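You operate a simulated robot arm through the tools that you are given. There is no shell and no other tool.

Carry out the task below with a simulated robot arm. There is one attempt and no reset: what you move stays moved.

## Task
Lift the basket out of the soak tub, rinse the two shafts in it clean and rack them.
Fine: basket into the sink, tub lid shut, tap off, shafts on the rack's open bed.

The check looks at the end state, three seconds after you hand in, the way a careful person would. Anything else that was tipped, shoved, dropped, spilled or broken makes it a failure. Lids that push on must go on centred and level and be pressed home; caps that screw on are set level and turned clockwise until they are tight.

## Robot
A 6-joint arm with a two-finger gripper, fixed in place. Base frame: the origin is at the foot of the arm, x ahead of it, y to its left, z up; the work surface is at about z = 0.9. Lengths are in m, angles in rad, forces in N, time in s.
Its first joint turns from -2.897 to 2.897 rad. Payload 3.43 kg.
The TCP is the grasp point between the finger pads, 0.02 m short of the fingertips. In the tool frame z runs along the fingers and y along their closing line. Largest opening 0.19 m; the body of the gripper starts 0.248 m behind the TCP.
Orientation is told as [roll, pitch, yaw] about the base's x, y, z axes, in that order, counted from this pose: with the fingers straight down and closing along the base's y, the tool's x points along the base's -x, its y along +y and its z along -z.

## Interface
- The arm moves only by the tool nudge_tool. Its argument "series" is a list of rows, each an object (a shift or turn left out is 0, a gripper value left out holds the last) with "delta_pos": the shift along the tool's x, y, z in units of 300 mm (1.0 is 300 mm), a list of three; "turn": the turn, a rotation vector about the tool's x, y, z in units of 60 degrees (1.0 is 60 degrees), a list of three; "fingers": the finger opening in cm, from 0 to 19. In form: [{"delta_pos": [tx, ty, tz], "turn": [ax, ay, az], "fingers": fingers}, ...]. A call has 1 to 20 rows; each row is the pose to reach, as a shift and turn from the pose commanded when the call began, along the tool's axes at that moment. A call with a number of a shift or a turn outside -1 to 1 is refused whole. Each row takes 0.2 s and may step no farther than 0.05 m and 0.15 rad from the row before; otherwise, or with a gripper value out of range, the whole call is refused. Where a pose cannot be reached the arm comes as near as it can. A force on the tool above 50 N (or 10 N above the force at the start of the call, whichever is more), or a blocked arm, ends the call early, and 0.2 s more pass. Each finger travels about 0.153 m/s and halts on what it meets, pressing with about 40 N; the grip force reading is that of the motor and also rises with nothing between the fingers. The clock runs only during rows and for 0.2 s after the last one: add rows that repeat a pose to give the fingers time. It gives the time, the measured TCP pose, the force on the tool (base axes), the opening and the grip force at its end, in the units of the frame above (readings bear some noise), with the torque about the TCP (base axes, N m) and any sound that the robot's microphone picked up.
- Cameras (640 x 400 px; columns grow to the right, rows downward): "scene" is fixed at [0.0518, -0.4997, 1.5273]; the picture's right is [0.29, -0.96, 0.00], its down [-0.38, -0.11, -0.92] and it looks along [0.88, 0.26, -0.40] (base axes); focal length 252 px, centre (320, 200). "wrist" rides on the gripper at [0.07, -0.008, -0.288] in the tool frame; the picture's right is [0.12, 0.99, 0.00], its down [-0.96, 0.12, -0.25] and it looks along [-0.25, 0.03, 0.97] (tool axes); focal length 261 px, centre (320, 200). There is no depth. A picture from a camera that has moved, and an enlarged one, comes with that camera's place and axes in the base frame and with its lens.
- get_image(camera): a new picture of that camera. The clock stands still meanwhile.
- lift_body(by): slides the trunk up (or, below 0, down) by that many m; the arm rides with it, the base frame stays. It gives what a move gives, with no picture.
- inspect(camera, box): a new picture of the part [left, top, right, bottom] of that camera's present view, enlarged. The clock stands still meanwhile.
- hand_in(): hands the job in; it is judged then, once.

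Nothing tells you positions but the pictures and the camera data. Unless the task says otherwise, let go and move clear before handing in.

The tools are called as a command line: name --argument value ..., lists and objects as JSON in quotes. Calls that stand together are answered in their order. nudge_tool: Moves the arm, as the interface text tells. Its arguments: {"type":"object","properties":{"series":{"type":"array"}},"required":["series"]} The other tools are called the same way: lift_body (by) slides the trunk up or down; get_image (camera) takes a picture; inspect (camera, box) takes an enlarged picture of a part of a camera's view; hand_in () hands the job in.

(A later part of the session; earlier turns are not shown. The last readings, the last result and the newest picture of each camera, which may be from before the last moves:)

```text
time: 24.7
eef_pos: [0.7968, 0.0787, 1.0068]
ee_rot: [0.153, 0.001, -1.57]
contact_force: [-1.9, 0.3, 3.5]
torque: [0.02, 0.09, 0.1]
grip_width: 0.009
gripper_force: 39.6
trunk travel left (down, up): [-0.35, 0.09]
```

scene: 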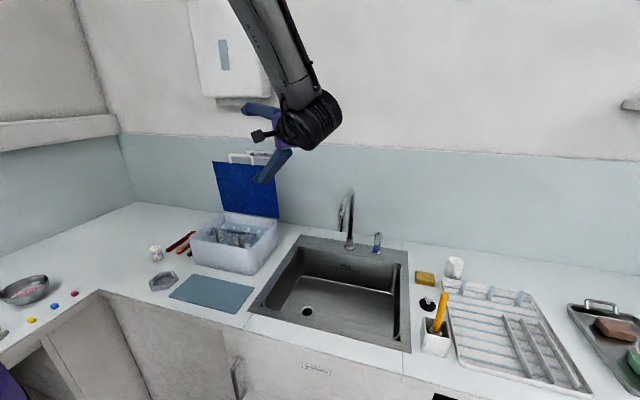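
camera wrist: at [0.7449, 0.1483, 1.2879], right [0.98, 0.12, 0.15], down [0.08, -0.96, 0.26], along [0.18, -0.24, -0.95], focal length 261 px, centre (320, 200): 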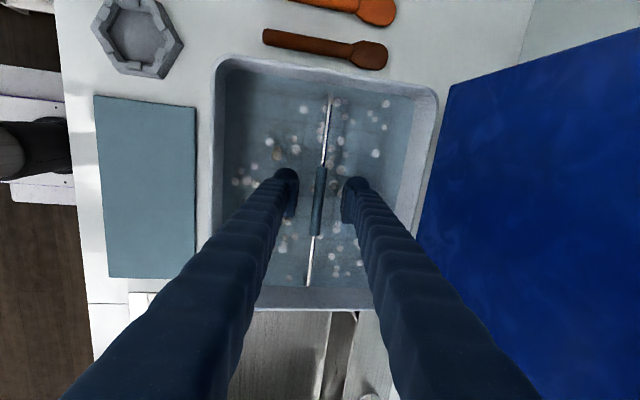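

nudge_tool --series '[{"delta_pos": [0, 0.005, -0.033]}, {"delta_pos": [0, 0.01, -0.066]}, {"delta_pos": [0, 0.015, -0.099]}, {"delta_pos": [0, 0.02, -0.132]}, {"delta_pos": [0, 0.0255, -0.165]}]'

get_image --camera "wrist"

inspect --camera "scene" --box '[190, 190, 290, 280]'

```text
time: 25.9
eef_pos: [0.7949, 0.0796, 1.0568]
ee_rot: [0.152, 0.002, -1.57]
contact_force: [-0.1, -0.8, -3.6]
torque: [0.05, -0.12, -0.04]
grip_width: 0.0094
gripper_force: 39.9
trunk travel left (down, up): [-0.35, 0.09]
```

```text
taken
camera wrist: at [0.7434, 0.1478, 1.3393], right [0.98, 0.12, 0.15], down [0.08, -0.96, 0.26], along [0.18, -0.24, -0.95], focal length 261 px, centre (320, 200)
```

wrist: 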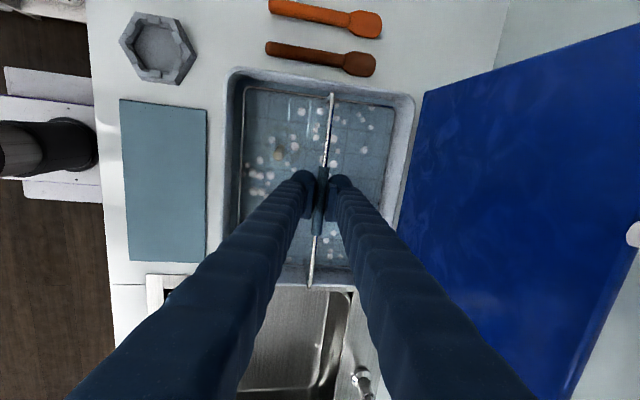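

```text
4.44 times, centred on (240, 235) of scene
camera zoom: at [0.0518, -0.4997, 1.5273], right [0.29, -0.96, 0.0], down [-0.38, -0.11, -0.92], along [0.88, 0.26, -0.4], focal length 1118 px, centre (676, 44)
```

zoom: 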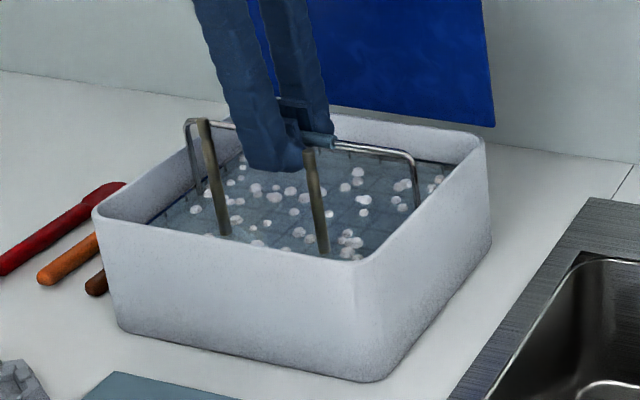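

nudge_tool --series '[{"delta_pos": [0, 0.01, -0.066]}, {"delta_pos": [0, 0.02, -0.132]}, {"delta_pos": [0, 0.0305, -0.198]}, {"delta_pos": [0, 0.0407, -0.264]}, {"delta_pos": [0, 0.051, -0.33]}, {"delta_pos": [0, 0.064, -0.412]}, {"delta_pos": [0, 0.076, -0.494]}]'

get_image --camera "wrist"

inspect --camera "scene" --box '[180, 170, 300, 280]'

```text
time: 27.5
eef_pos: [0.7939, 0.0782, 1.2077]
ee_rot: [0.153, 0.001, -1.573]
contact_force: [-0.5, -0.9, -4.0]
torque: [0.04, -0.1, -0.03]
grip_width: 0.0094
gripper_force: 39.8
trunk travel left (down, up): [-0.35, 0.09]
```

```text
taken
camera wrist: at [0.7432, 0.1471, 1.4897], right [0.98, 0.12, 0.15], down [0.08, -0.96, 0.26], along [0.18, -0.24, -0.95], focal length 261 px, centre (320, 200)
```

wrist: 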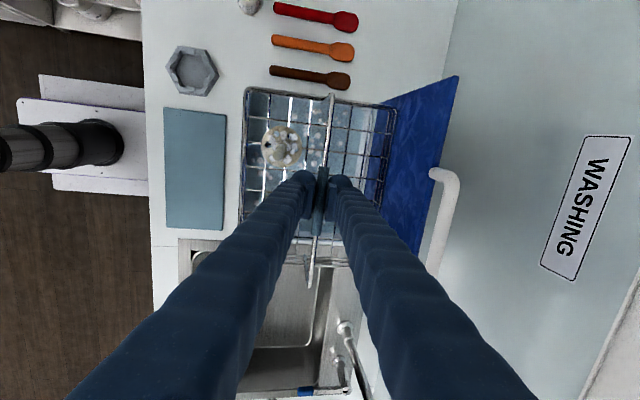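

```text
3.64 times, centred on (240, 225) of scene
camera zoom: at [0.0518, -0.4997, 1.5273], right [0.29, -0.96, 0.0], down [-0.38, -0.11, -0.92], along [0.88, 0.26, -0.4], focal length 915 px, centre (611, 109)
```

zoom: 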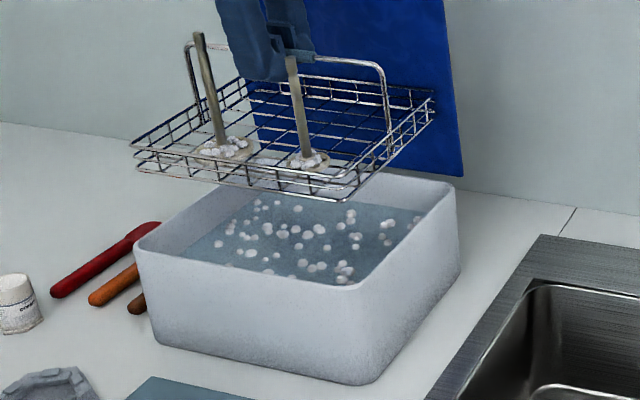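

nudge_tool --series '[{}, {}, {}, {}, {}, {}, {}, {}, {}, {}]'

nudge_tool --series '[{"delta_pos": [-0.06, -0.022, -0.003]}, {"delta_pos": [-0.15, -0.055, -0.008]}, {"delta_pos": [-0.25, -0.092, -0.014]}, {"delta_pos": [-0.35, -0.13, -0.02]}, {"delta_pos": [-0.45, -0.167, -0.026]}, {"delta_pos": [-0.55, -0.204, -0.031]}, {"delta_pos": [-0.65, -0.241, -0.037]}, {"delta_pos": [-0.75, -0.278, -0.043]}, {"delta_pos": [-0.85, -0.315, -0.049]}, {"delta_pos": [-0.927, -0.343, -0.053]}, {"delta_pos": [-0.927, -0.343, -0.053]}]'

get_image --camera "wrist"

get_image --camera "scene"

```text
time: 29.7
eef_pos: [0.7948, 0.0776, 1.2069]
ee_rot: [0.152, 0.002, -1.571]
contact_force: [-0.6, 1.5, -3.7]
torque: [-0.01, 0.02, -0.02]
grip_width: 0.0093
gripper_force: 39.9
trunk travel left (down, up): [-0.35, 0.09]
```

```text
time: 32.1
eef_pos: [0.6904, -0.1997, 1.2059]
ee_rot: [0.151, 0.003, -1.57]
contact_force: [0.9, 0.1, -4.9]
torque: [-0.01, -0.01, 0.0]
grip_width: 0.0095
gripper_force: 40.1
trunk travel left (down, up): [-0.35, 0.09]
```

```text
taken
camera wrist: at [0.6396, -0.1308, 1.4883], right [0.98, 0.12, 0.15], down [0.08, -0.96, 0.26], along [0.18, -0.24, -0.95], focal length 261 px, centre (320, 200)
```

wrist: 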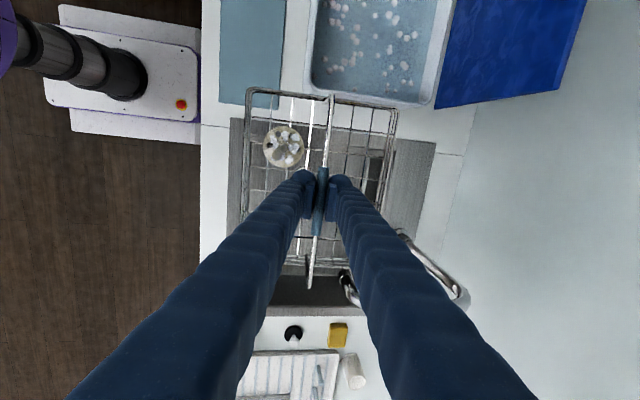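

```text
taken
```

scene: 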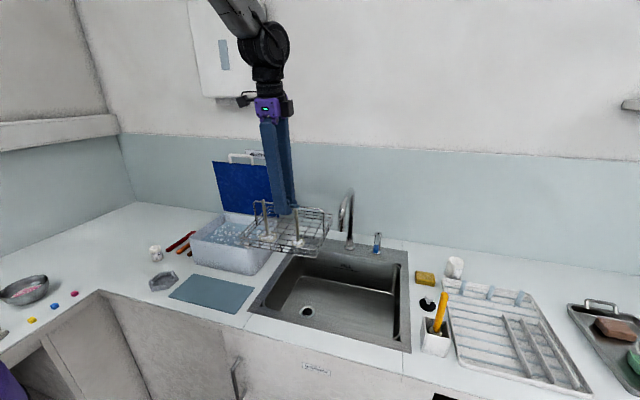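

nudge_tool --series '[{"delta_pos": [0, -0.005, 0.08]}, {"delta_pos": [0, -0.01, 0.17]}, {"delta_pos": [0, -0.016, 0.26]}, {"delta_pos": [-0.03, -0.022, 0.354]}, {"delta_pos": [-0.1, -0.022, 0.354]}, {"delta_pos": [-0.2, -0.022, 0.354]}, {"delta_pos": [-0.3, -0.022, 0.354]}, {"delta_pos": [-0.333, -0.022, 0.354]}, {"delta_pos": [-0.333, -0.022, 0.354]}]'

get_image --camera "wrist"

inspect --camera "scene" --box '[220, 160, 420, 360]'

```text
time: 34.1
eef_pos: [0.6999, -0.3001, 1.1005]
ee_rot: [0.152, 0.001, -1.572]
contact_force: [-0.2, -0.4, -3.1]
torque: [0.0, -0.06, -0.02]
grip_width: 0.0094
gripper_force: 39.8
trunk travel left (down, up): [-0.35, 0.09]
```

```text
taken
camera wrist: at [0.649, -0.2307, 1.383], right [0.98, 0.12, 0.15], down [0.08, -0.96, 0.26], along [0.18, -0.24, -0.95], focal length 261 px, centre (320, 200)
```

wrist: 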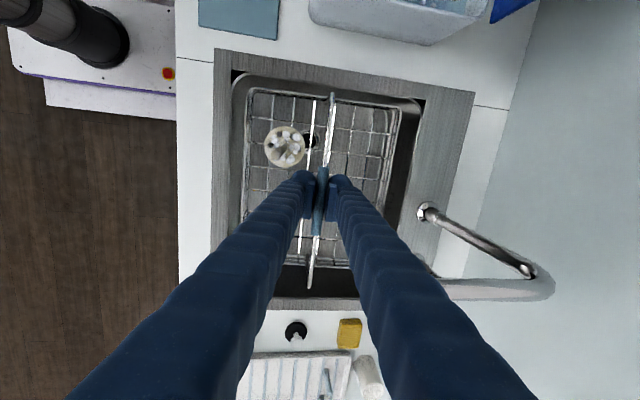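

```text
2.00 times, centred on (320, 260) of scene
camera zoom: at [0.0518, -0.4997, 1.5273], right [0.29, -0.96, 0.0], down [-0.38, -0.11, -0.92], along [0.88, 0.26, -0.4], focal length 503 px, centre (320, 80)
```

zoom: 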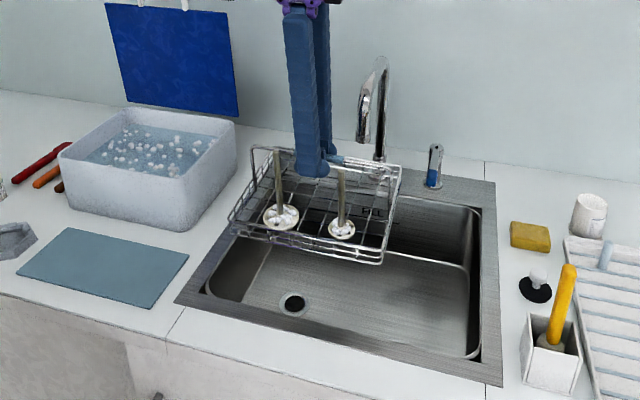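

nudge_tool --series '[{"delta_pos": [-0.002, -0.015, 0.082]}, {"delta_pos": [-0.004, -0.03, 0.164]}, {"delta_pos": [-0.007, -0.045, 0.246]}, {"delta_pos": [-0.01, -0.059, 0.328]}, {"delta_pos": [-0.012, -0.074, 0.41]}, {"delta_pos": [-0.014, -0.089, 0.492]}, {"delta_pos": [-0.016, -0.104, 0.574]}, {"delta_pos": [-0.017, -0.118, 0.656]}]'

get_image --camera "wrist"

inspect --camera "scene" --box '[220, 160, 420, 360]'

```text
time: 35.9
eef_pos: [0.6968, -0.3054, 0.8983]
ee_rot: [0.152, -0.001, -1.57]
contact_force: [-0.1, 0.2, -3.7]
torque: [0.04, -0.01, 0.01]
grip_width: 0.0095
gripper_force: 39.8
trunk travel left (down, up): [-0.35, 0.09]
```

```text
taken
camera wrist: at [0.6448, -0.2355, 1.1816], right [0.98, 0.12, 0.15], down [0.08, -0.96, 0.26], along [0.18, -0.24, -0.95], focal length 261 px, centre (320, 200)
```

wrist: 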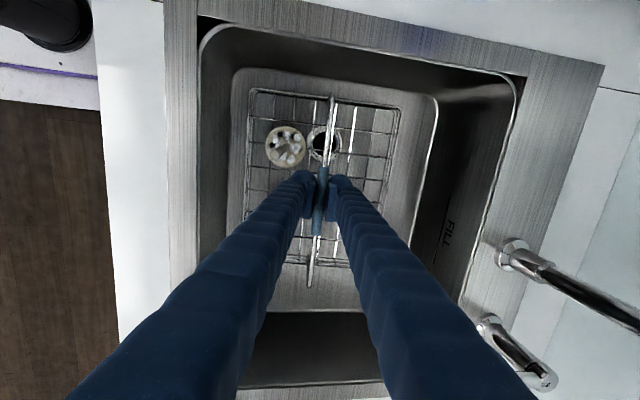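

```text
2.00 times, centred on (320, 260) of scene
camera zoom: at [0.0518, -0.4997, 1.5273], right [0.29, -0.96, 0.0], down [-0.38, -0.11, -0.92], along [0.88, 0.26, -0.4], focal length 503 px, centre (320, 80)
```

zoom: 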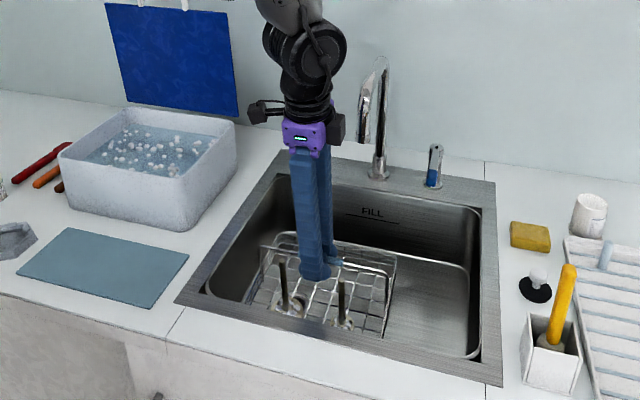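

nudge_tool --series '[{"delta_pos": [0, -0.005, 0.033]}, {"delta_pos": [0, -0.01, 0.066]}]'

nudge_tool --series '[{"delta_pos": [0, -0.0025, 0.016]}]'

nudge_tool --series '[{"delta_pos": [0, -0.0025, 0.016]}]'

nudge_tool --series '[{"delta_pos": [0, -0.0025, 0.016]}]'

```text
time: 36.5
eef_pos: [0.6959, -0.3053, 0.8798]
ee_rot: [0.151, 0.001, -1.57]
contact_force: [0.1, -0.5, -3.4]
torque: [0.05, -0.06, -0.01]
grip_width: 0.0094
gripper_force: 40.1
trunk travel left (down, up): [-0.35, 0.09]
```

```text
time: 36.9
eef_pos: [0.6962, -0.3041, 0.8739]
ee_rot: [0.152, 0.001, -1.57]
contact_force: [-0.1, -0.4, -4.0]
torque: [-0.01, -0.08, -0.03]
grip_width: 0.0096
gripper_force: 40.3
trunk travel left (down, up): [-0.35, 0.09]
```

```text
time: 37.3
eef_pos: [0.6956, -0.304, 0.8694]
ee_rot: [0.153, 0.003, -1.571]
contact_force: [-0.3, -0.1, -4.3]
torque: [0.01, 0.0, 0.0]
grip_width: 0.0096
gripper_force: 40.1
trunk travel left (down, up): [-0.35, 0.09]
```

```text
time: 37.7
eef_pos: [0.6955, -0.3036, 0.8659]
ee_rot: [0.152, 0.001, -1.571]
contact_force: [-0.6, 0.4, -2.9]
torque: [0.02, -0.04, -0.02]
grip_width: 0.0096
gripper_force: 40.1
trunk travel left (down, up): [-0.35, 0.09]
```

nudge_tool --series '[{"delta_pos": [0, -0.0025, 0.016]}]'

nudge_tool --series '[{"delta_pos": [0, -0.0025, 0.016]}]'

inspect --camera "scene" --box '[280, 250, 360, 340]'

get_image --camera "wrist"

```text
time: 38.1
eef_pos: [0.696, -0.3043, 0.8601]
ee_rot: [0.151, 0.002, -1.571]
contact_force: [0.5, 0.1, -2.3]
torque: [-0.29, -0.01, 0.08]
grip_width: 0.0091
gripper_force: 40.2
trunk travel left (down, up): [-0.35, 0.09]
```

```text
time: 38.5
eef_pos: [0.6948, -0.3049, 0.8561]
ee_rot: [0.152, 0.002, -1.572]
contact_force: [-0.4, -1.0, -3.8]
torque: [0.0, -0.05, -0.02]
grip_width: 0.0096
gripper_force: 39.9
trunk travel left (down, up): [-0.35, 0.09]
```

```text
4.44 times, centred on (320, 295) of scene
camera zoom: at [0.0518, -0.4997, 1.5273], right [0.29, -0.96, 0.0], down [-0.38, -0.11, -0.92], along [0.88, 0.26, -0.4], focal length 1118 px, centre (320, -222)
```

zoom: 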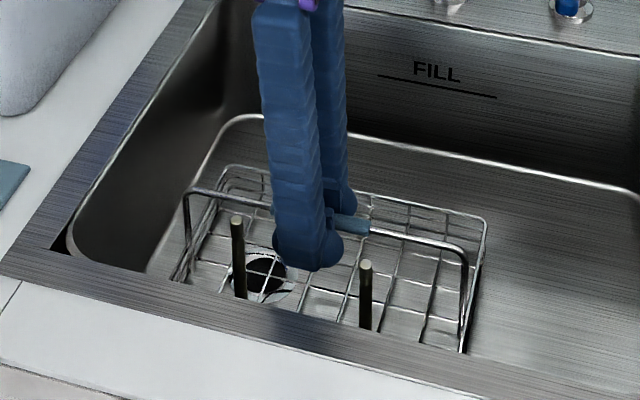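

```text
taken
camera wrist: at [0.644, -0.2353, 1.1378], right [0.98, 0.12, 0.15], down [0.08, -0.96, 0.26], along [0.18, -0.24, -0.95], focal length 261 px, centre (320, 200)
```

wrist: 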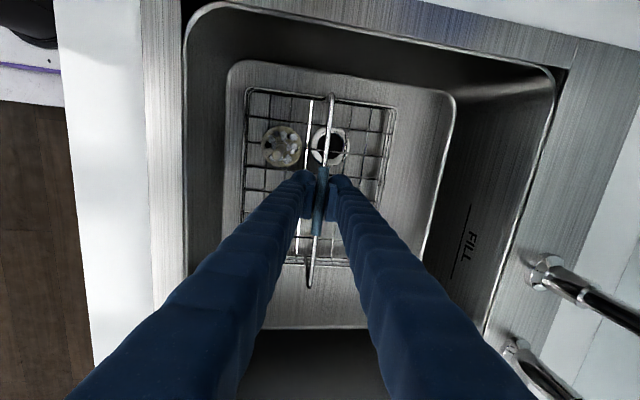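

nudge_tool --series '[{"delta_pos": [0, -0.0025, 0.016]}]'

nudge_tool --series '[{"delta_pos": [0, -0.0025, 0.016]}]'

nudge_tool --series '[{"delta_pos": [0, -0.0025, 0.016]}]'

nudge_tool --series '[{"delta_pos": [0, -0.0025, 0.016]}]'

```text
time: 38.9
eef_pos: [0.6947, -0.3042, 0.8507]
ee_rot: [0.151, 0.003, -1.57]
contact_force: [1.9, -0.4, 1.4]
torque: [0.22, 0.04, -0.08]
grip_width: 0.0096
gripper_force: 40.4
trunk travel left (down, up): [-0.35, 0.09]
```

```text
time: 39.3
eef_pos: [0.695, -0.3038, 0.8501]
ee_rot: [0.157, 0.001, -1.57]
contact_force: [0.0, 4.8, 31.8]
torque: [-0.16, 0.17, 0.37]
grip_width: 0.0095
gripper_force: 40.1
trunk travel left (down, up): [-0.35, 0.09]
```

```text
time: 39.7
eef_pos: [0.6959, -0.3044, 0.8422]
ee_rot: [0.154, 0.002, -1.571]
contact_force: [4.0, -2.3, 25.8]
torque: [0.42, 0.39, -1.48]
grip_width: 0.0067
gripper_force: 39.7
trunk travel left (down, up): [-0.35, 0.09]
```

```text
time: 40.1
eef_pos: [0.6951, -0.3046, 0.8373]
ee_rot: [0.155, 0.001, -1.571]
contact_force: [3.4, -0.8, 25.5]
torque: [-0.09, 0.5, 1.52]
grip_width: 0.0065
gripper_force: 40.0
trunk travel left (down, up): [-0.35, 0.09]
```

nudge_tool --series '[{"fingers": 4}, {"fingers": 4}, {"fingers": 4}]'

get_image --camera "wrist"

inspect --camera "scene" --box '[280, 250, 360, 340]'

```text
time: 40.9
eef_pos: [0.6942, -0.3042, 0.8362]
ee_rot: [0.152, 0.002, -1.57]
contact_force: [-0.2, 0.0, 0.7]
torque: [0.01, -0.02, 0.02]
grip_width: 0.0402
gripper_force: 0.0
trunk travel left (down, up): [-0.35, 0.09]
```

```text
taken
camera wrist: at [0.6431, -0.2351, 1.1185], right [0.98, 0.12, 0.15], down [0.08, -0.96, 0.26], along [0.18, -0.24, -0.95], focal length 261 px, centre (320, 200)
```

wrist: 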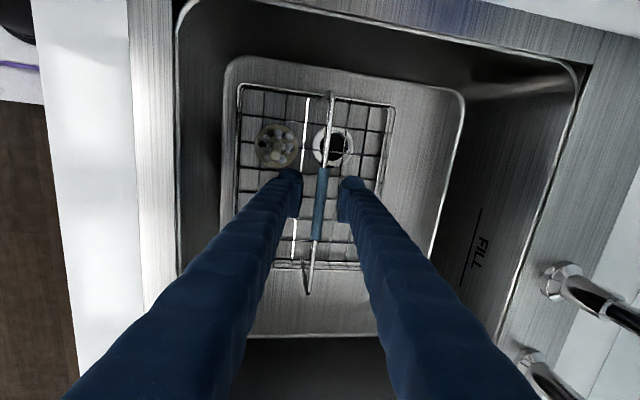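

```text
4.44 times, centred on (320, 295) of scene
camera zoom: at [0.0518, -0.4997, 1.5273], right [0.29, -0.96, 0.0], down [-0.38, -0.11, -0.92], along [0.88, 0.26, -0.4], focal length 1118 px, centre (320, -222)
```

zoom: 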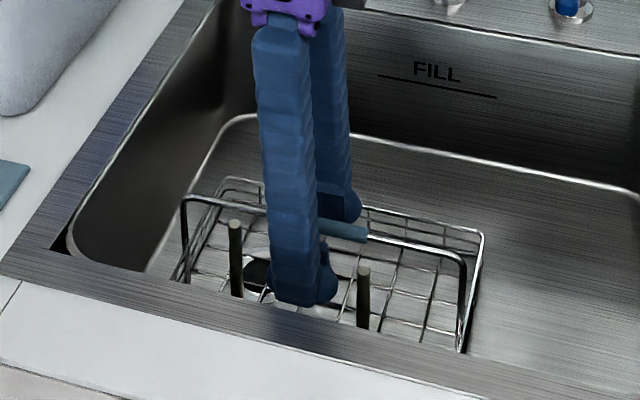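

nudge_tool --series '[{"delta_pos": [0, 0.01, -0.066]}, {"delta_pos": [0, 0.032, -0.21]}, {"delta_pos": [0, 0.056, -0.363]}, {"delta_pos": [0, 0.08, -0.516]}, {"delta_pos": [0, 0.104, -0.67]}, {"delta_pos": [0, 0.127, -0.823]}]'

inspect --camera "scene" --box '[240, 160, 400, 340]'

get_image --camera "wrist"

```text
time: 42.3
eef_pos: [0.6949, -0.3048, 1.0869]
ee_rot: [0.152, 0.001, -1.571]
contact_force: [-0.2, 0.5, -0.2]
torque: [-0.01, -0.06, 0.0]
grip_width: 0.04
gripper_force: 0.0
trunk travel left (down, up): [-0.35, 0.09]
```

```text
2.22 times, centred on (320, 250) of scene
camera zoom: at [0.0518, -0.4997, 1.5273], right [0.29, -0.96, 0.0], down [-0.38, -0.11, -0.92], along [0.88, 0.26, -0.4], focal length 559 px, centre (320, 89)
```

zoom: 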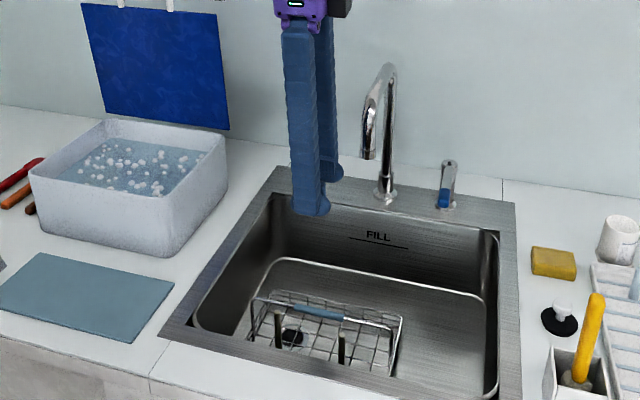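

```text
taken
camera wrist: at [0.6426, -0.2361, 1.37], right [0.98, 0.12, 0.15], down [0.08, -0.96, 0.26], along [0.18, -0.24, -0.95], focal length 261 px, centre (320, 200)
```

wrist: 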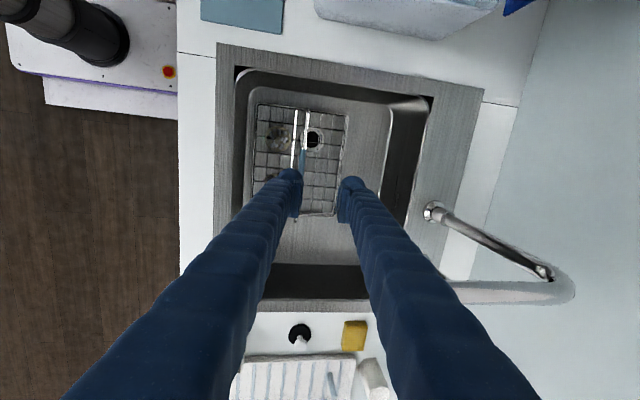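

nudge_tool --series '[{"delta_pos": [0.06, 0.02, -0.13], "turn": [0, 0, 0], "fingers": 0}, {"delta_pos": [0.14, 0.08, -0.25], "turn": [0.02, 0, 0]}, {"delta_pos": [0.24, 0.15, -0.35], "turn": [0.04, 0, 0]}, {"delta_pos": [0.33, 0.22, -0.45], "turn": [0.06, 0, 0]}, {"delta_pos": [0.42, 0.29, -0.55], "turn": [0.08, 0, 0]}, {"delta_pos": [0.51, 0.36, -0.65], "turn": [0.1, 0, 0]}, {"delta_pos": [0.6, 0.43, -0.75], "turn": [0.12, 0, 0]}, {"delta_pos": [0.683, 0.484, -0.846], "turn": [0.145, 0, 0]}]'

get_image --camera "wrist"

```text
time: 44.1
eef_pos: [0.801, -0.0995, 1.3575]
ee_rot: [-0.001, 0.0, -1.571]
contact_force: [-0.4, 0.8, -0.2]
torque: [-0.07, 0.07, -0.02]
grip_width: 0.0003
gripper_force: 34.0
trunk travel left (down, up): [-0.35, 0.09]
```

```text
taken
camera wrist: at [0.7932, -0.0311, 1.6448], right [0.99, 0.12, 0.0], down [0.12, -0.96, 0.25], along [0.03, -0.25, -0.97], focal length 261 px, centre (320, 200)
```

wrist: 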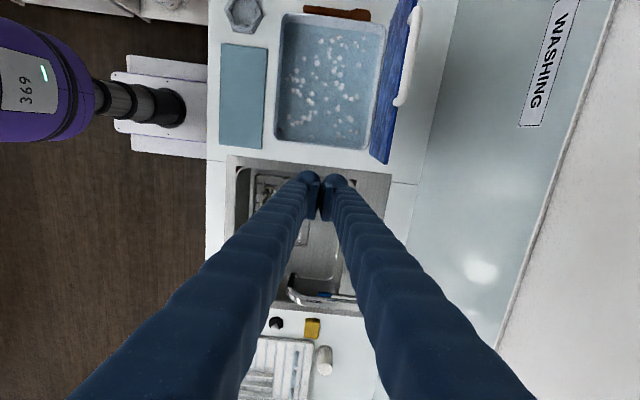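

nudge_tool --series '[{"delta_pos": [0.058, 0.124, 0]}, {"delta_pos": [0.116, 0.249, 0]}, {"delta_pos": [0.174, 0.373, 0]}, {"delta_pos": [0.232, 0.497, 0]}]'

get_image --camera "wrist"

inspect --camera "scene" --box '[170, 110, 330, 290]'

```text
time: 45.1
eef_pos: [0.9512, -0.029, 1.3545]
ee_rot: [-0.006, 0.001, -1.571]
contact_force: [2.1, 0.5, 3.1]
torque: [-0.04, 0.4, -0.01]
grip_width: 0.0
gripper_force: 34.7
trunk travel left (down, up): [-0.35, 0.09]
```

```text
taken
camera wrist: at [0.9453, 0.0393, 1.6424], right [0.99, 0.12, -0.01], down [0.12, -0.96, 0.25], along [0.02, -0.24, -0.97], focal length 261 px, centre (320, 200)
```

wrist: 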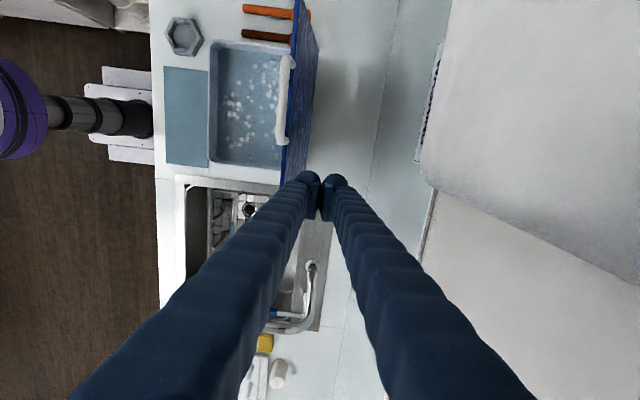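

```text
2.22 times, centred on (250, 200) of scene
camera zoom: at [0.0518, -0.4997, 1.5273], right [0.29, -0.96, 0.0], down [-0.38, -0.11, -0.92], along [0.88, 0.26, -0.4], focal length 559 px, centre (476, 200)
```

zoom: 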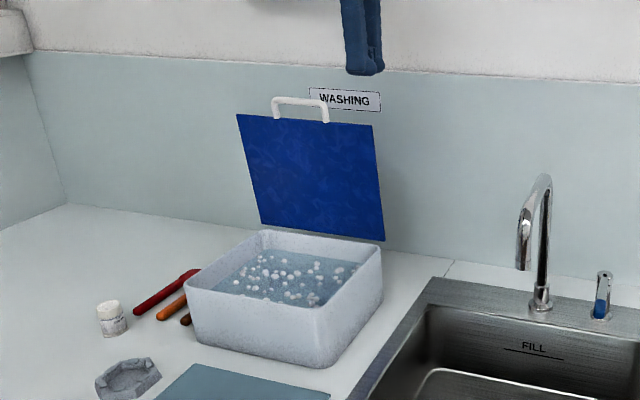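

nudge_tool --series '[{"delta_pos": [0, 0, 0.13]}, {"delta_pos": [0, 0, 0.26]}, {"delta_pos": [0, 0, 0.38]}, {"delta_pos": [0, 0, 0.38]}]'

get_image --camera "wrist"

inspect --camera "scene" --box '[170, 110, 330, 290]'

```text
time: 46.1
eef_pos: [0.9484, -0.0296, 1.2473]
ee_rot: [0.003, 0.002, -1.57]
contact_force: [0.3, -0.5, 0.2]
torque: [-0.01, -0.06, 0.02]
grip_width: 0.0
gripper_force: 34.1
trunk travel left (down, up): [-0.35, 0.09]
```

```text
taken
camera wrist: at [0.9398, 0.0392, 1.534], right [0.99, 0.12, 0.0], down [0.12, -0.96, 0.25], along [0.03, -0.24, -0.97], focal length 261 px, centre (320, 200)
```

wrist: 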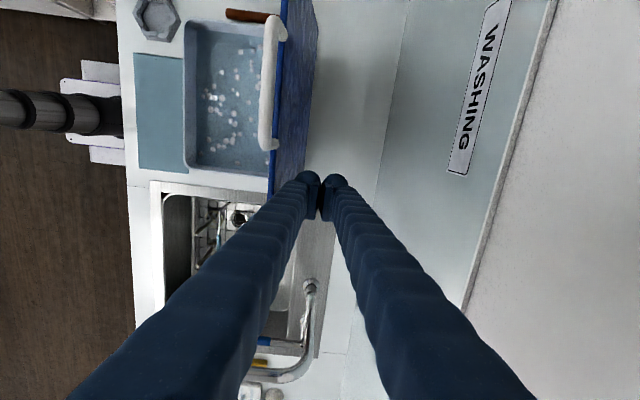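

```text
2.22 times, centred on (250, 200) of scene
camera zoom: at [0.0518, -0.4997, 1.5273], right [0.29, -0.96, 0.0], down [-0.38, -0.11, -0.92], along [0.88, 0.26, -0.4], focal length 559 px, centre (476, 200)
```

zoom: 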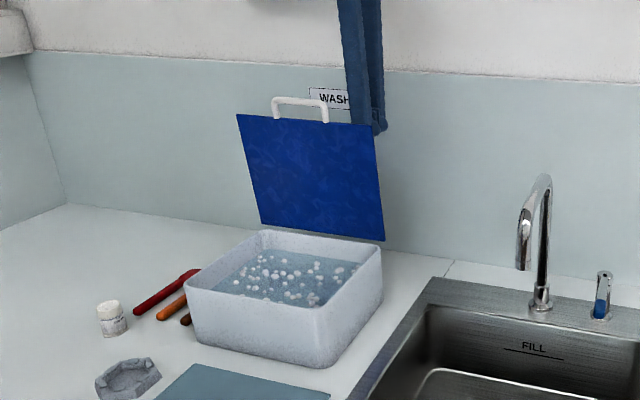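

nudge_tool --series '[{"delta_pos": [0, -0.08, 0.01]}, {"delta_pos": [0, -0.133, 0.02]}, {"delta_pos": [0, -0.18, 0.03]}, {"delta_pos": [0, -0.228, 0.04]}, {"delta_pos": [0, -0.27, 0.054]}, {"delta_pos": [0, -0.31, 0.068]}, {"delta_pos": [0, -0.348, 0.082]}, {"delta_pos": [0, -0.385, 0.097]}]'

inspect --camera "scene" --box '[170, 110, 330, 290]'

get_image --camera "wrist"

```text
time: 47.9
eef_pos: [0.8336, -0.0303, 1.2149]
ee_rot: [-0.001, 0.001, -1.572]
contact_force: [-0.4, 0.3, 0.5]
torque: [-0.01, 0.01, 0.0]
grip_width: 0.0
gripper_force: 33.9
trunk travel left (down, up): [-0.35, 0.09]
```

```text
2.22 times, centred on (250, 200) of scene
camera zoom: at [0.0518, -0.4997, 1.5273], right [0.29, -0.96, 0.0], down [-0.38, -0.11, -0.92], along [0.88, 0.26, -0.4], focal length 559 px, centre (476, 200)
```

zoom: 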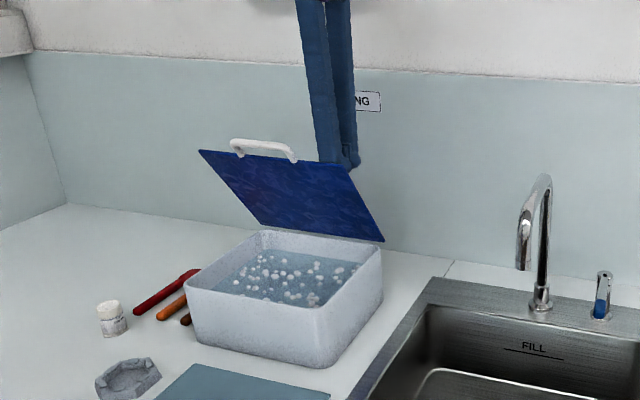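

```text
taken
camera wrist: at [0.8253, 0.0386, 1.5029], right [0.99, 0.12, 0.0], down [0.12, -0.96, 0.25], along [0.03, -0.24, -0.97], focal length 261 px, centre (320, 200)
```

wrist: 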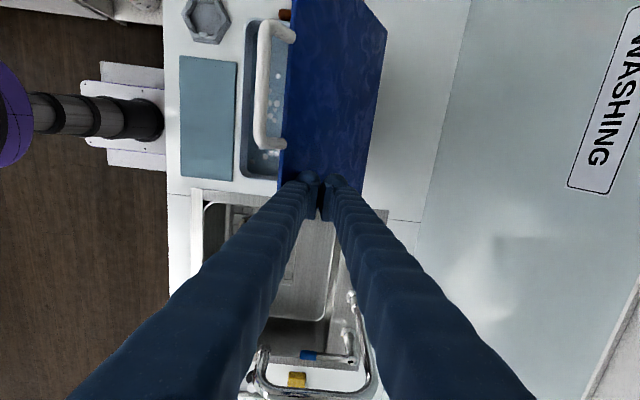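

nudge_tool --series '[{"delta_pos": [0, -0.067, 0.042]}, {"delta_pos": [0, -0.133, 0.085]}, {"delta_pos": [0, -0.19, 0.145]}, {"delta_pos": [0, -0.243, 0.21]}, {"delta_pos": [0, -0.27, 0.26]}, {"delta_pos": [0, -0.292, 0.308]}, {"delta_pos": [0, -0.31, 0.36]}, {"delta_pos": [0, -0.327, 0.413]}]'

inspect --camera "scene" --box '[170, 150, 330, 290]'

get_image --camera "wrist"

```text
time: 49.7
eef_pos: [0.7349, -0.0297, 1.0913]
ee_rot: [0.0, 0.0, -1.572]
contact_force: [0.4, -0.7, -1.5]
torque: [-0.01, 0.04, -0.01]
grip_width: 0.0
gripper_force: 34.1
trunk travel left (down, up): [-0.35, 0.09]
```

```text
2.86 times, centred on (250, 220) of scene
camera zoom: at [0.0518, -0.4997, 1.5273], right [0.29, -0.96, 0.0], down [-0.38, -0.11, -0.92], along [0.88, 0.26, -0.4], focal length 719 px, centre (520, 143)
```

zoom: 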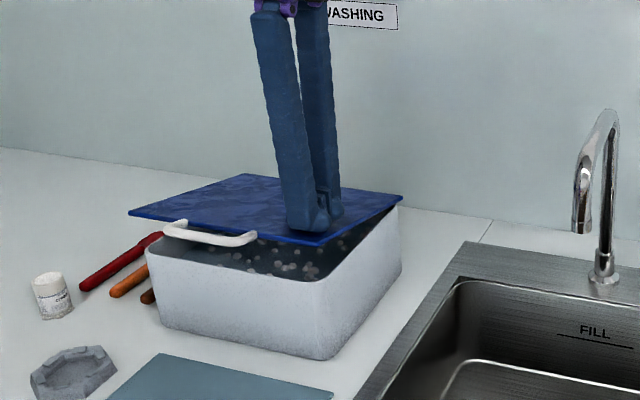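

```text
taken
camera wrist: at [0.7274, 0.0389, 1.3785], right [0.99, 0.12, 0.0], down [0.12, -0.96, 0.25], along [0.03, -0.24, -0.97], focal length 261 px, centre (320, 200)
```

wrist: 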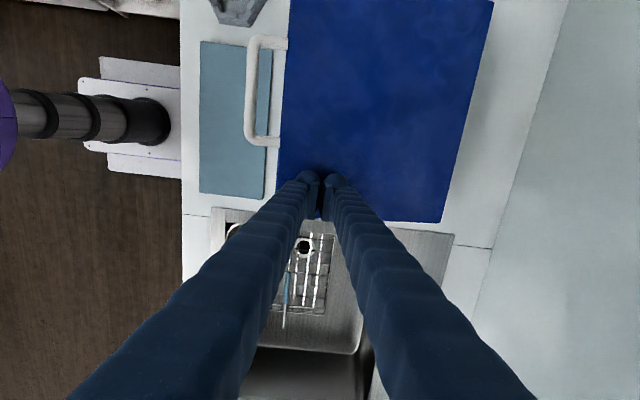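

nudge_tool --series '[{"delta_pos": [0, -0.003, 0.025]}, {"delta_pos": [0, -0.006, 0.05]}, {"delta_pos": [0, -0.008, 0.07]}, {"delta_pos": [0, -0.01, 0.085]}]'

nudge_tool --series '[{"delta_pos": [0, 0, 0.012]}]'

nudge_tool --series '[{"delta_pos": [0, 0, 0.012]}]'

inspect --camera "scene" --box '[170, 150, 330, 290]'

```text
time: 50.7
eef_pos: [0.733, -0.0285, 1.0663]
ee_rot: [0.001, 0.002, -1.571]
contact_force: [1.5, 0.3, -0.2]
torque: [-0.01, 0.0, -0.01]
grip_width: 0.0002
gripper_force: 35.1
trunk travel left (down, up): [-0.35, 0.09]
```

```text
time: 51.1
eef_pos: [0.7325, -0.0289, 1.0629]
ee_rot: [0.0, 0.0, -1.569]
contact_force: [0.7, -0.7, 0.3]
torque: [-0.02, 0.03, 0.0]
grip_width: 0.0002
gripper_force: 34.3
trunk travel left (down, up): [-0.35, 0.09]
```

```text
time: 51.5
eef_pos: [0.7325, -0.0303, 1.0597]
ee_rot: [0.001, 0.003, -1.572]
contact_force: [-0.3, 0.2, 0.5]
torque: [0.02, 0.01, 0.03]
grip_width: 0.0
gripper_force: 34.3
trunk travel left (down, up): [-0.35, 0.09]
```

```text
2.86 times, centred on (250, 220) of scene
camera zoom: at [0.0518, -0.4997, 1.5273], right [0.29, -0.96, 0.0], down [-0.38, -0.11, -0.92], along [0.88, 0.26, -0.4], focal length 719 px, centre (520, 143)
```

zoom: 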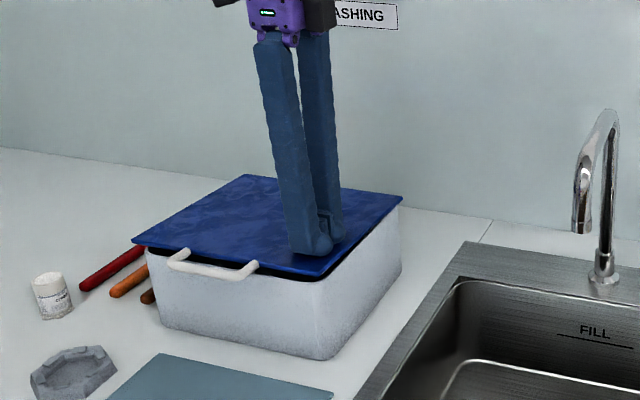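

nudge_tool --series '[{"delta_pos": [0, 0, 0.012]}]'

nudge_tool --series '[{"delta_pos": [0, 0, 0.012]}]'

nudge_tool --series '[{"delta_pos": [0, 0, 0.012]}]'

inspect --camera "scene" --box '[180, 190, 290, 280]'

```text
time: 51.9
eef_pos: [0.732, -0.0306, 1.055]
ee_rot: [-0.001, 0.002, -1.572]
contact_force: [-0.5, -0.3, -1.0]
torque: [-0.02, 0.02, -0.01]
grip_width: 0.0
gripper_force: 34.6
trunk travel left (down, up): [-0.35, 0.09]
```

```text
time: 52.3
eef_pos: [0.7335, -0.0293, 1.0513]
ee_rot: [0.0, 0.004, -1.571]
contact_force: [-0.2, -0.5, 0.5]
torque: [0.01, 0.04, 0.02]
grip_width: 0.0
gripper_force: 34.0
trunk travel left (down, up): [-0.35, 0.09]
```

```text
time: 52.7
eef_pos: [0.7324, -0.0306, 1.0489]
ee_rot: [0.0, 0.001, -1.57]
contact_force: [-0.5, -0.4, -0.7]
torque: [0.0, 0.04, -0.02]
grip_width: 0.0001
gripper_force: 34.3
trunk travel left (down, up): [-0.35, 0.09]
```

```text
4.44 times, centred on (235, 235) of scene
camera zoom: at [0.0518, -0.4997, 1.5273], right [0.29, -0.96, 0.0], down [-0.38, -0.11, -0.92], along [0.88, 0.26, -0.4], focal length 1118 px, centre (698, 44)
```

zoom: 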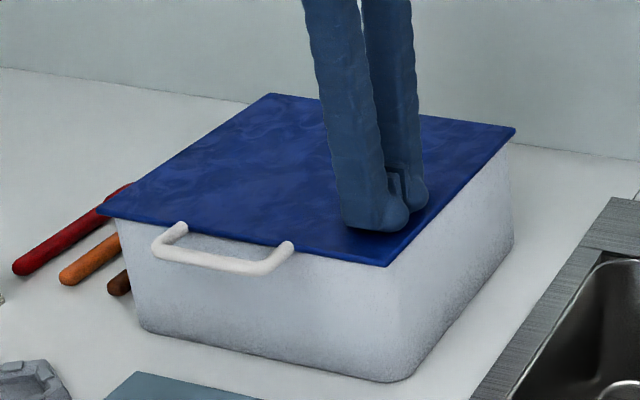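

nudge_tool --series '[{"delta_pos": [0, 0, 0.008]}]'

nudge_tool --series '[{"delta_pos": [0, 0, 0.008]}]'

nudge_tool --series '[{"delta_pos": [0, 0, 0.008]}]'

```text
time: 53.1
eef_pos: [0.7323, -0.0302, 1.0485]
ee_rot: [0.001, 0.002, -1.572]
contact_force: [-1.5, -0.1, 10.7]
torque: [-0.07, 0.05, -0.06]
grip_width: 0.0057
gripper_force: 34.8
trunk travel left (down, up): [-0.35, 0.09]
```

```text
time: 53.5
eef_pos: [0.7322, -0.0306, 1.0465]
ee_rot: [0.003, 0.002, -1.569]
contact_force: [-2.3, -0.7, 28.8]
torque: [-0.04, 0.05, 0.0]
grip_width: 0.0059
gripper_force: 33.8
trunk travel left (down, up): [-0.35, 0.09]
```

```text
time: 54.0
eef_pos: [0.7333, -0.0304, 1.0461]
ee_rot: [0.007, -0.001, -1.569]
contact_force: [-7.2, 0.4, 23.4]
torque: [0.0, 0.26, 0.14]
grip_width: 0.006
gripper_force: 34.5
trunk travel left (down, up): [-0.35, 0.09]
stopped in row 1: the force on the tool passed its limit at 52 N (the readings are from after the stop); the commanded pose is now the measured one
```

nudge_tool --series '[{"delta_pos": [0, 0, -0.1]}, {"delta_pos": [0, 0, -0.25]}, {"delta_pos": [0, 0, -0.4]}, {"delta_pos": [-0.05, 0, -0.55]}, {"delta_pos": [-0.15, 0, -0.67]}, {"delta_pos": [-0.27, 0, -0.77]}, {"delta_pos": [-0.4, 0, -0.85]}, {"delta_pos": [-0.55, 0, -0.9]}, {"delta_pos": [-0.7, 0, -0.95]}, {"delta_pos": [-0.85, 0, -0.95]}]'

get_image --camera "wrist"

get_image --camera "scene"

```text
time: 56.2
eef_pos: [0.7323, -0.2873, 1.3287]
ee_rot: [0.005, 0.002, -1.571]
contact_force: [-0.7, -0.9, 0.6]
torque: [0.1, 0.02, -0.02]
grip_width: 0.0002
gripper_force: 34.7
trunk travel left (down, up): [-0.35, 0.09]
```

```text
taken
camera wrist: at [0.7237, -0.2188, 1.615], right [0.99, 0.12, 0.0], down [0.11, -0.96, 0.25], along [0.03, -0.24, -0.97], focal length 261 px, centre (320, 200)
```

wrist: 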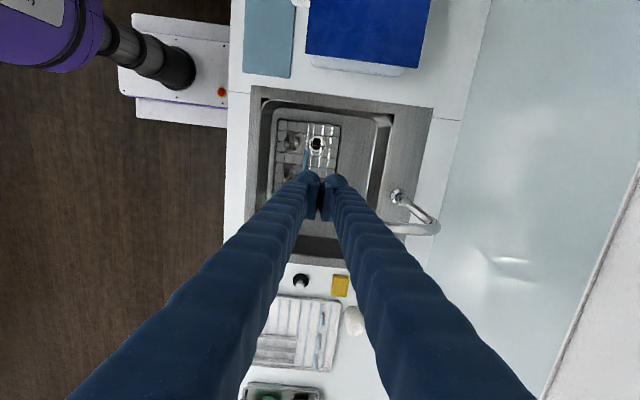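

```text
taken
```

scene: 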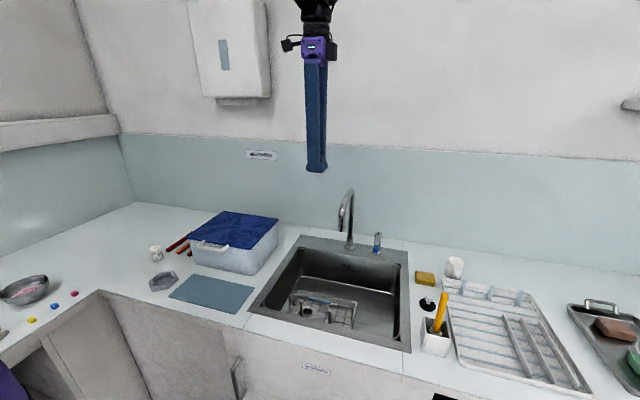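

inspect --camera "scene" --box '[355, 220, 400, 262]'

inspect --camera "wrist" --box '[360, 170, 460, 250]'

```text
9.52 times, centred on (378, 241) of scene
camera zoom: at [0.0518, -0.4997, 1.5273], right [0.29, -0.96, 0.0], down [-0.38, -0.11, -0.92], along [0.88, 0.26, -0.4], focal length 2397 px, centre (-228, -190)
```

zoom: 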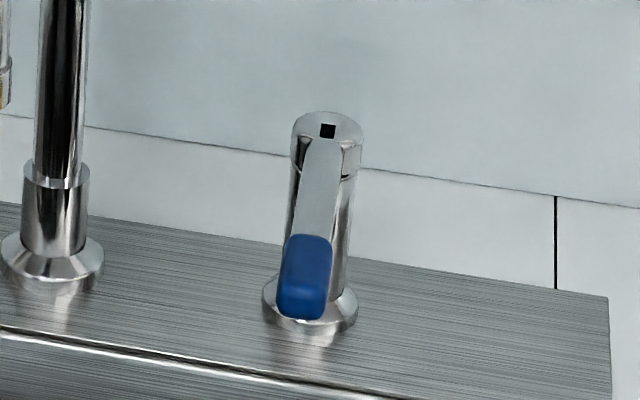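

```text
5.00 times, centred on (410, 210) of wrist
camera zoom: at [0.7237, -0.2188, 1.615], right [0.99, 0.12, 0.0], down [0.11, -0.96, 0.25], along [0.03, -0.24, -0.97], focal length 1303 px, centre (-130, 150)
```

zoom: 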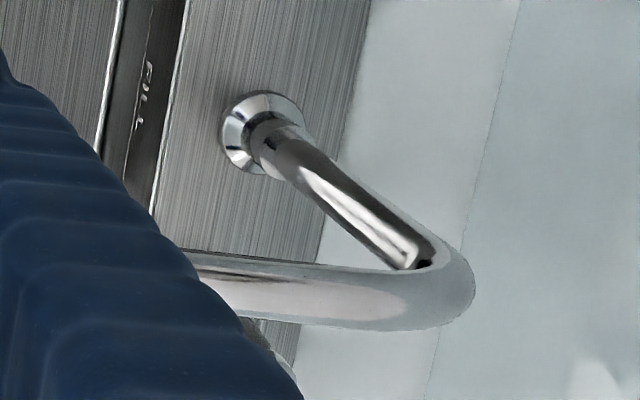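

nudge_tool --series '[{"delta_pos": [-0.128, 0.033, 0], "turn": [-0.06, 0, 0]}, {"delta_pos": [-0.256, 0.067, 0], "turn": [-0.12, 0, 0]}, {"delta_pos": [-0.384, 0.1, 0], "turn": [-0.19, 0, 0]}, {"delta_pos": [-0.511, 0.133, 0], "turn": [-0.25, 0, 0]}, {"delta_pos": [-0.639, 0.167, 0], "turn": [-0.32, 0, 0]}, {"delta_pos": [-0.767, 0.2, 0], "turn": [-0.382, 0, 0]}]'

get_image --camera "wrist"

get_image --camera "scene"

```text
time: 57.6
eef_pos: [0.7928, -0.5158, 1.3276]
ee_rot: [0.407, 0.002, -1.572]
contact_force: [-0.1, -0.9, 0.2]
torque: [0.11, 0.0, 0.02]
grip_width: 0.0
gripper_force: 33.8
trunk travel left (down, up): [-0.35, 0.09]
```

```text
taken
camera wrist: at [0.672, -0.4485, 1.5873], right [0.91, 0.12, 0.39], down [0.01, -0.96, 0.27], along [0.41, -0.24, -0.88], focal length 261 px, centre (320, 200)
```

wrist: 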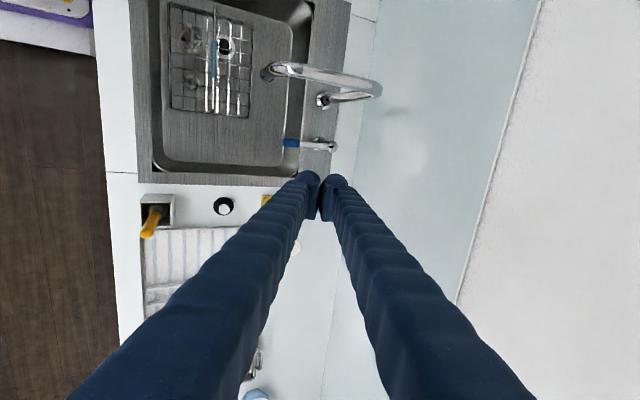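

```text
taken
```

scene: 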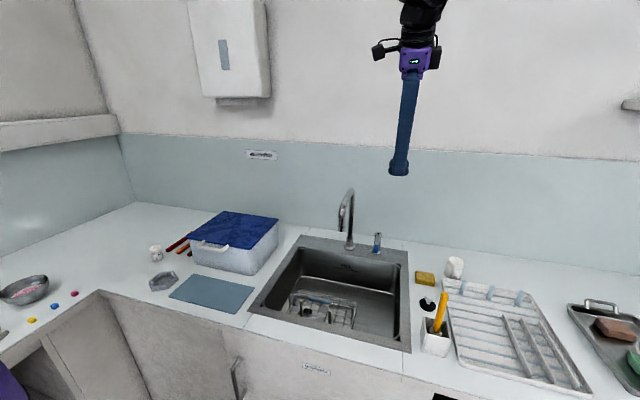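

nudge_tool --series '[{"delta_pos": [0, -0.03, 0.139]}, {"delta_pos": [0, -0.059, 0.277]}, {"delta_pos": [0, -0.089, 0.416]}, {"delta_pos": [0, -0.118, 0.554]}, {"delta_pos": [0, -0.148, 0.693]}, {"delta_pos": [0, -0.177, 0.831]}]'

get_image --camera "wrist"

inspect --camera "scene" --box '[320, 150, 440, 290]'

```text
time: 59.0
eef_pos: [0.8429, -0.5158, 1.078]
ee_rot: [0.405, 0.003, -1.571]
contact_force: [1.2, -1.3, -0.6]
torque: [0.0, 0.03, 0.0]
grip_width: 0.0002
gripper_force: 34.3
trunk travel left (down, up): [-0.35, 0.09]
```

```text
taken
camera wrist: at [0.722, -0.4466, 1.3398], right [0.91, 0.12, 0.39], down [0.01, -0.96, 0.27], along [0.41, -0.24, -0.88], focal length 261 px, centre (320, 200)
```

wrist: 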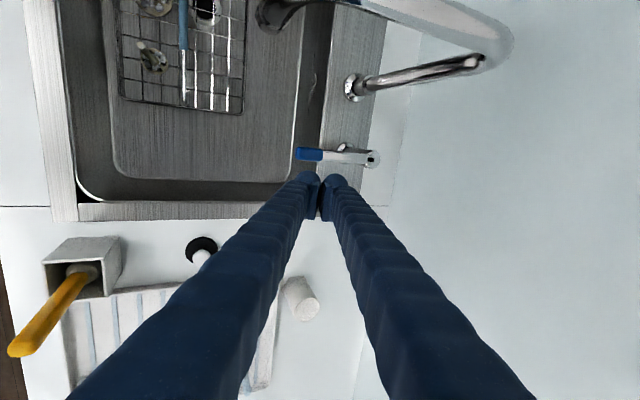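

```text
2.86 times, centred on (380, 220) of scene
camera zoom: at [0.0518, -0.4997, 1.5273], right [0.29, -0.96, 0.0], down [-0.38, -0.11, -0.92], along [0.88, 0.26, -0.4], focal length 719 px, centre (149, 143)
```

zoom: 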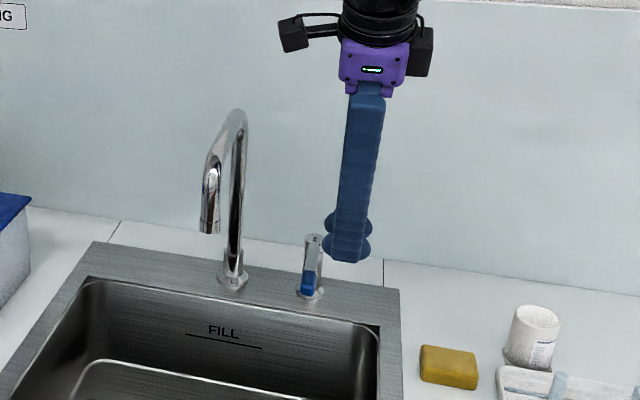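

nudge_tool --series '[{"delta_pos": [0, -0.019, 0.094]}, {"delta_pos": [0, -0.037, 0.187]}, {"delta_pos": [-0.004, -0.056, 0.281]}]'

get_image --camera "wrist"

inspect --camera "scene" --box '[320, 170, 440, 290]'

```text
time: 59.8
eef_pos: [0.8617, -0.5162, 0.9947]
ee_rot: [0.405, 0.0, -1.57]
contact_force: [0.2, 0.6, 0.5]
torque: [-0.05, 0.03, 0.02]
grip_width: 0.0
gripper_force: 34.2
trunk travel left (down, up): [-0.35, 0.09]
```

```text
taken
camera wrist: at [0.7407, -0.4468, 1.2551], right [0.91, 0.12, 0.39], down [0.01, -0.96, 0.27], along [0.41, -0.25, -0.88], focal length 261 px, centre (320, 200)
```

wrist: 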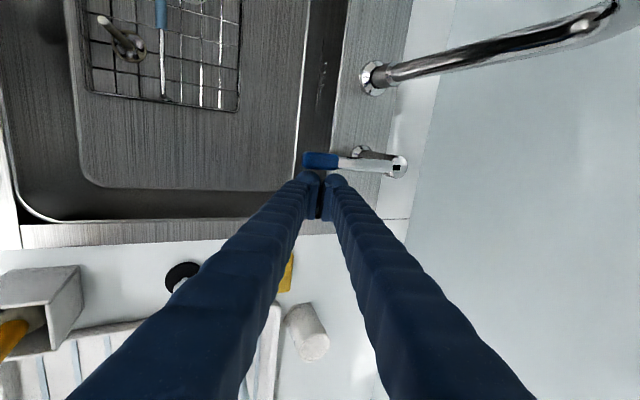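

```text
3.33 times, centred on (380, 230) of scene
camera zoom: at [0.0518, -0.4997, 1.5273], right [0.29, -0.96, 0.0], down [-0.38, -0.11, -0.92], along [0.88, 0.26, -0.4], focal length 839 px, centre (120, 100)
```

zoom: 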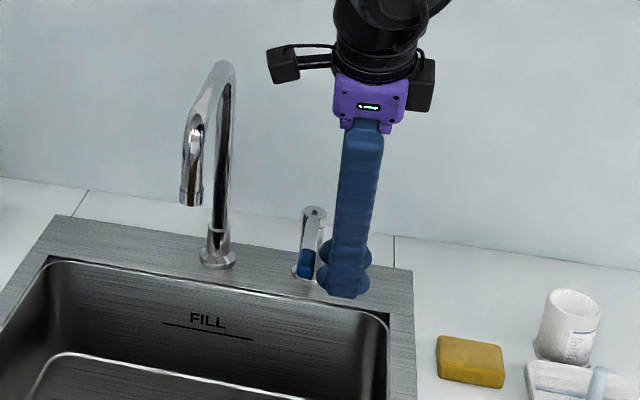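

nudge_tool --series '[{"delta_pos": [0.033, 0, 0]}, {"delta_pos": [0.067, 0, 0]}, {"delta_pos": [0.083, 0, 0]}]'

inspect --camera "scene" --box '[320, 170, 440, 290]'

```text
time: 60.6
eef_pos: [0.8605, -0.5065, 0.998]
ee_rot: [0.412, -0.011, -1.58]
contact_force: [-0.2, -18.3, -2.2]
torque: [-0.24, 0.06, -0.02]
grip_width: 0.0061
gripper_force: 33.4
trunk travel left (down, up): [-0.35, 0.09]
stopped in row 3: the force on the tool passed its limit at 56 N (the readings are from after the stop); the commanded pose is now the measured one
```

```text
3.33 times, centred on (380, 230) of scene
camera zoom: at [0.0518, -0.4997, 1.5273], right [0.29, -0.96, 0.0], down [-0.38, -0.11, -0.92], along [0.88, 0.26, -0.4], focal length 839 px, centre (120, 100)
```

zoom: 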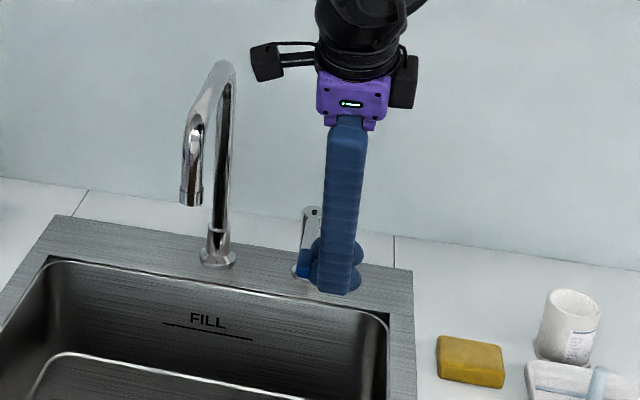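

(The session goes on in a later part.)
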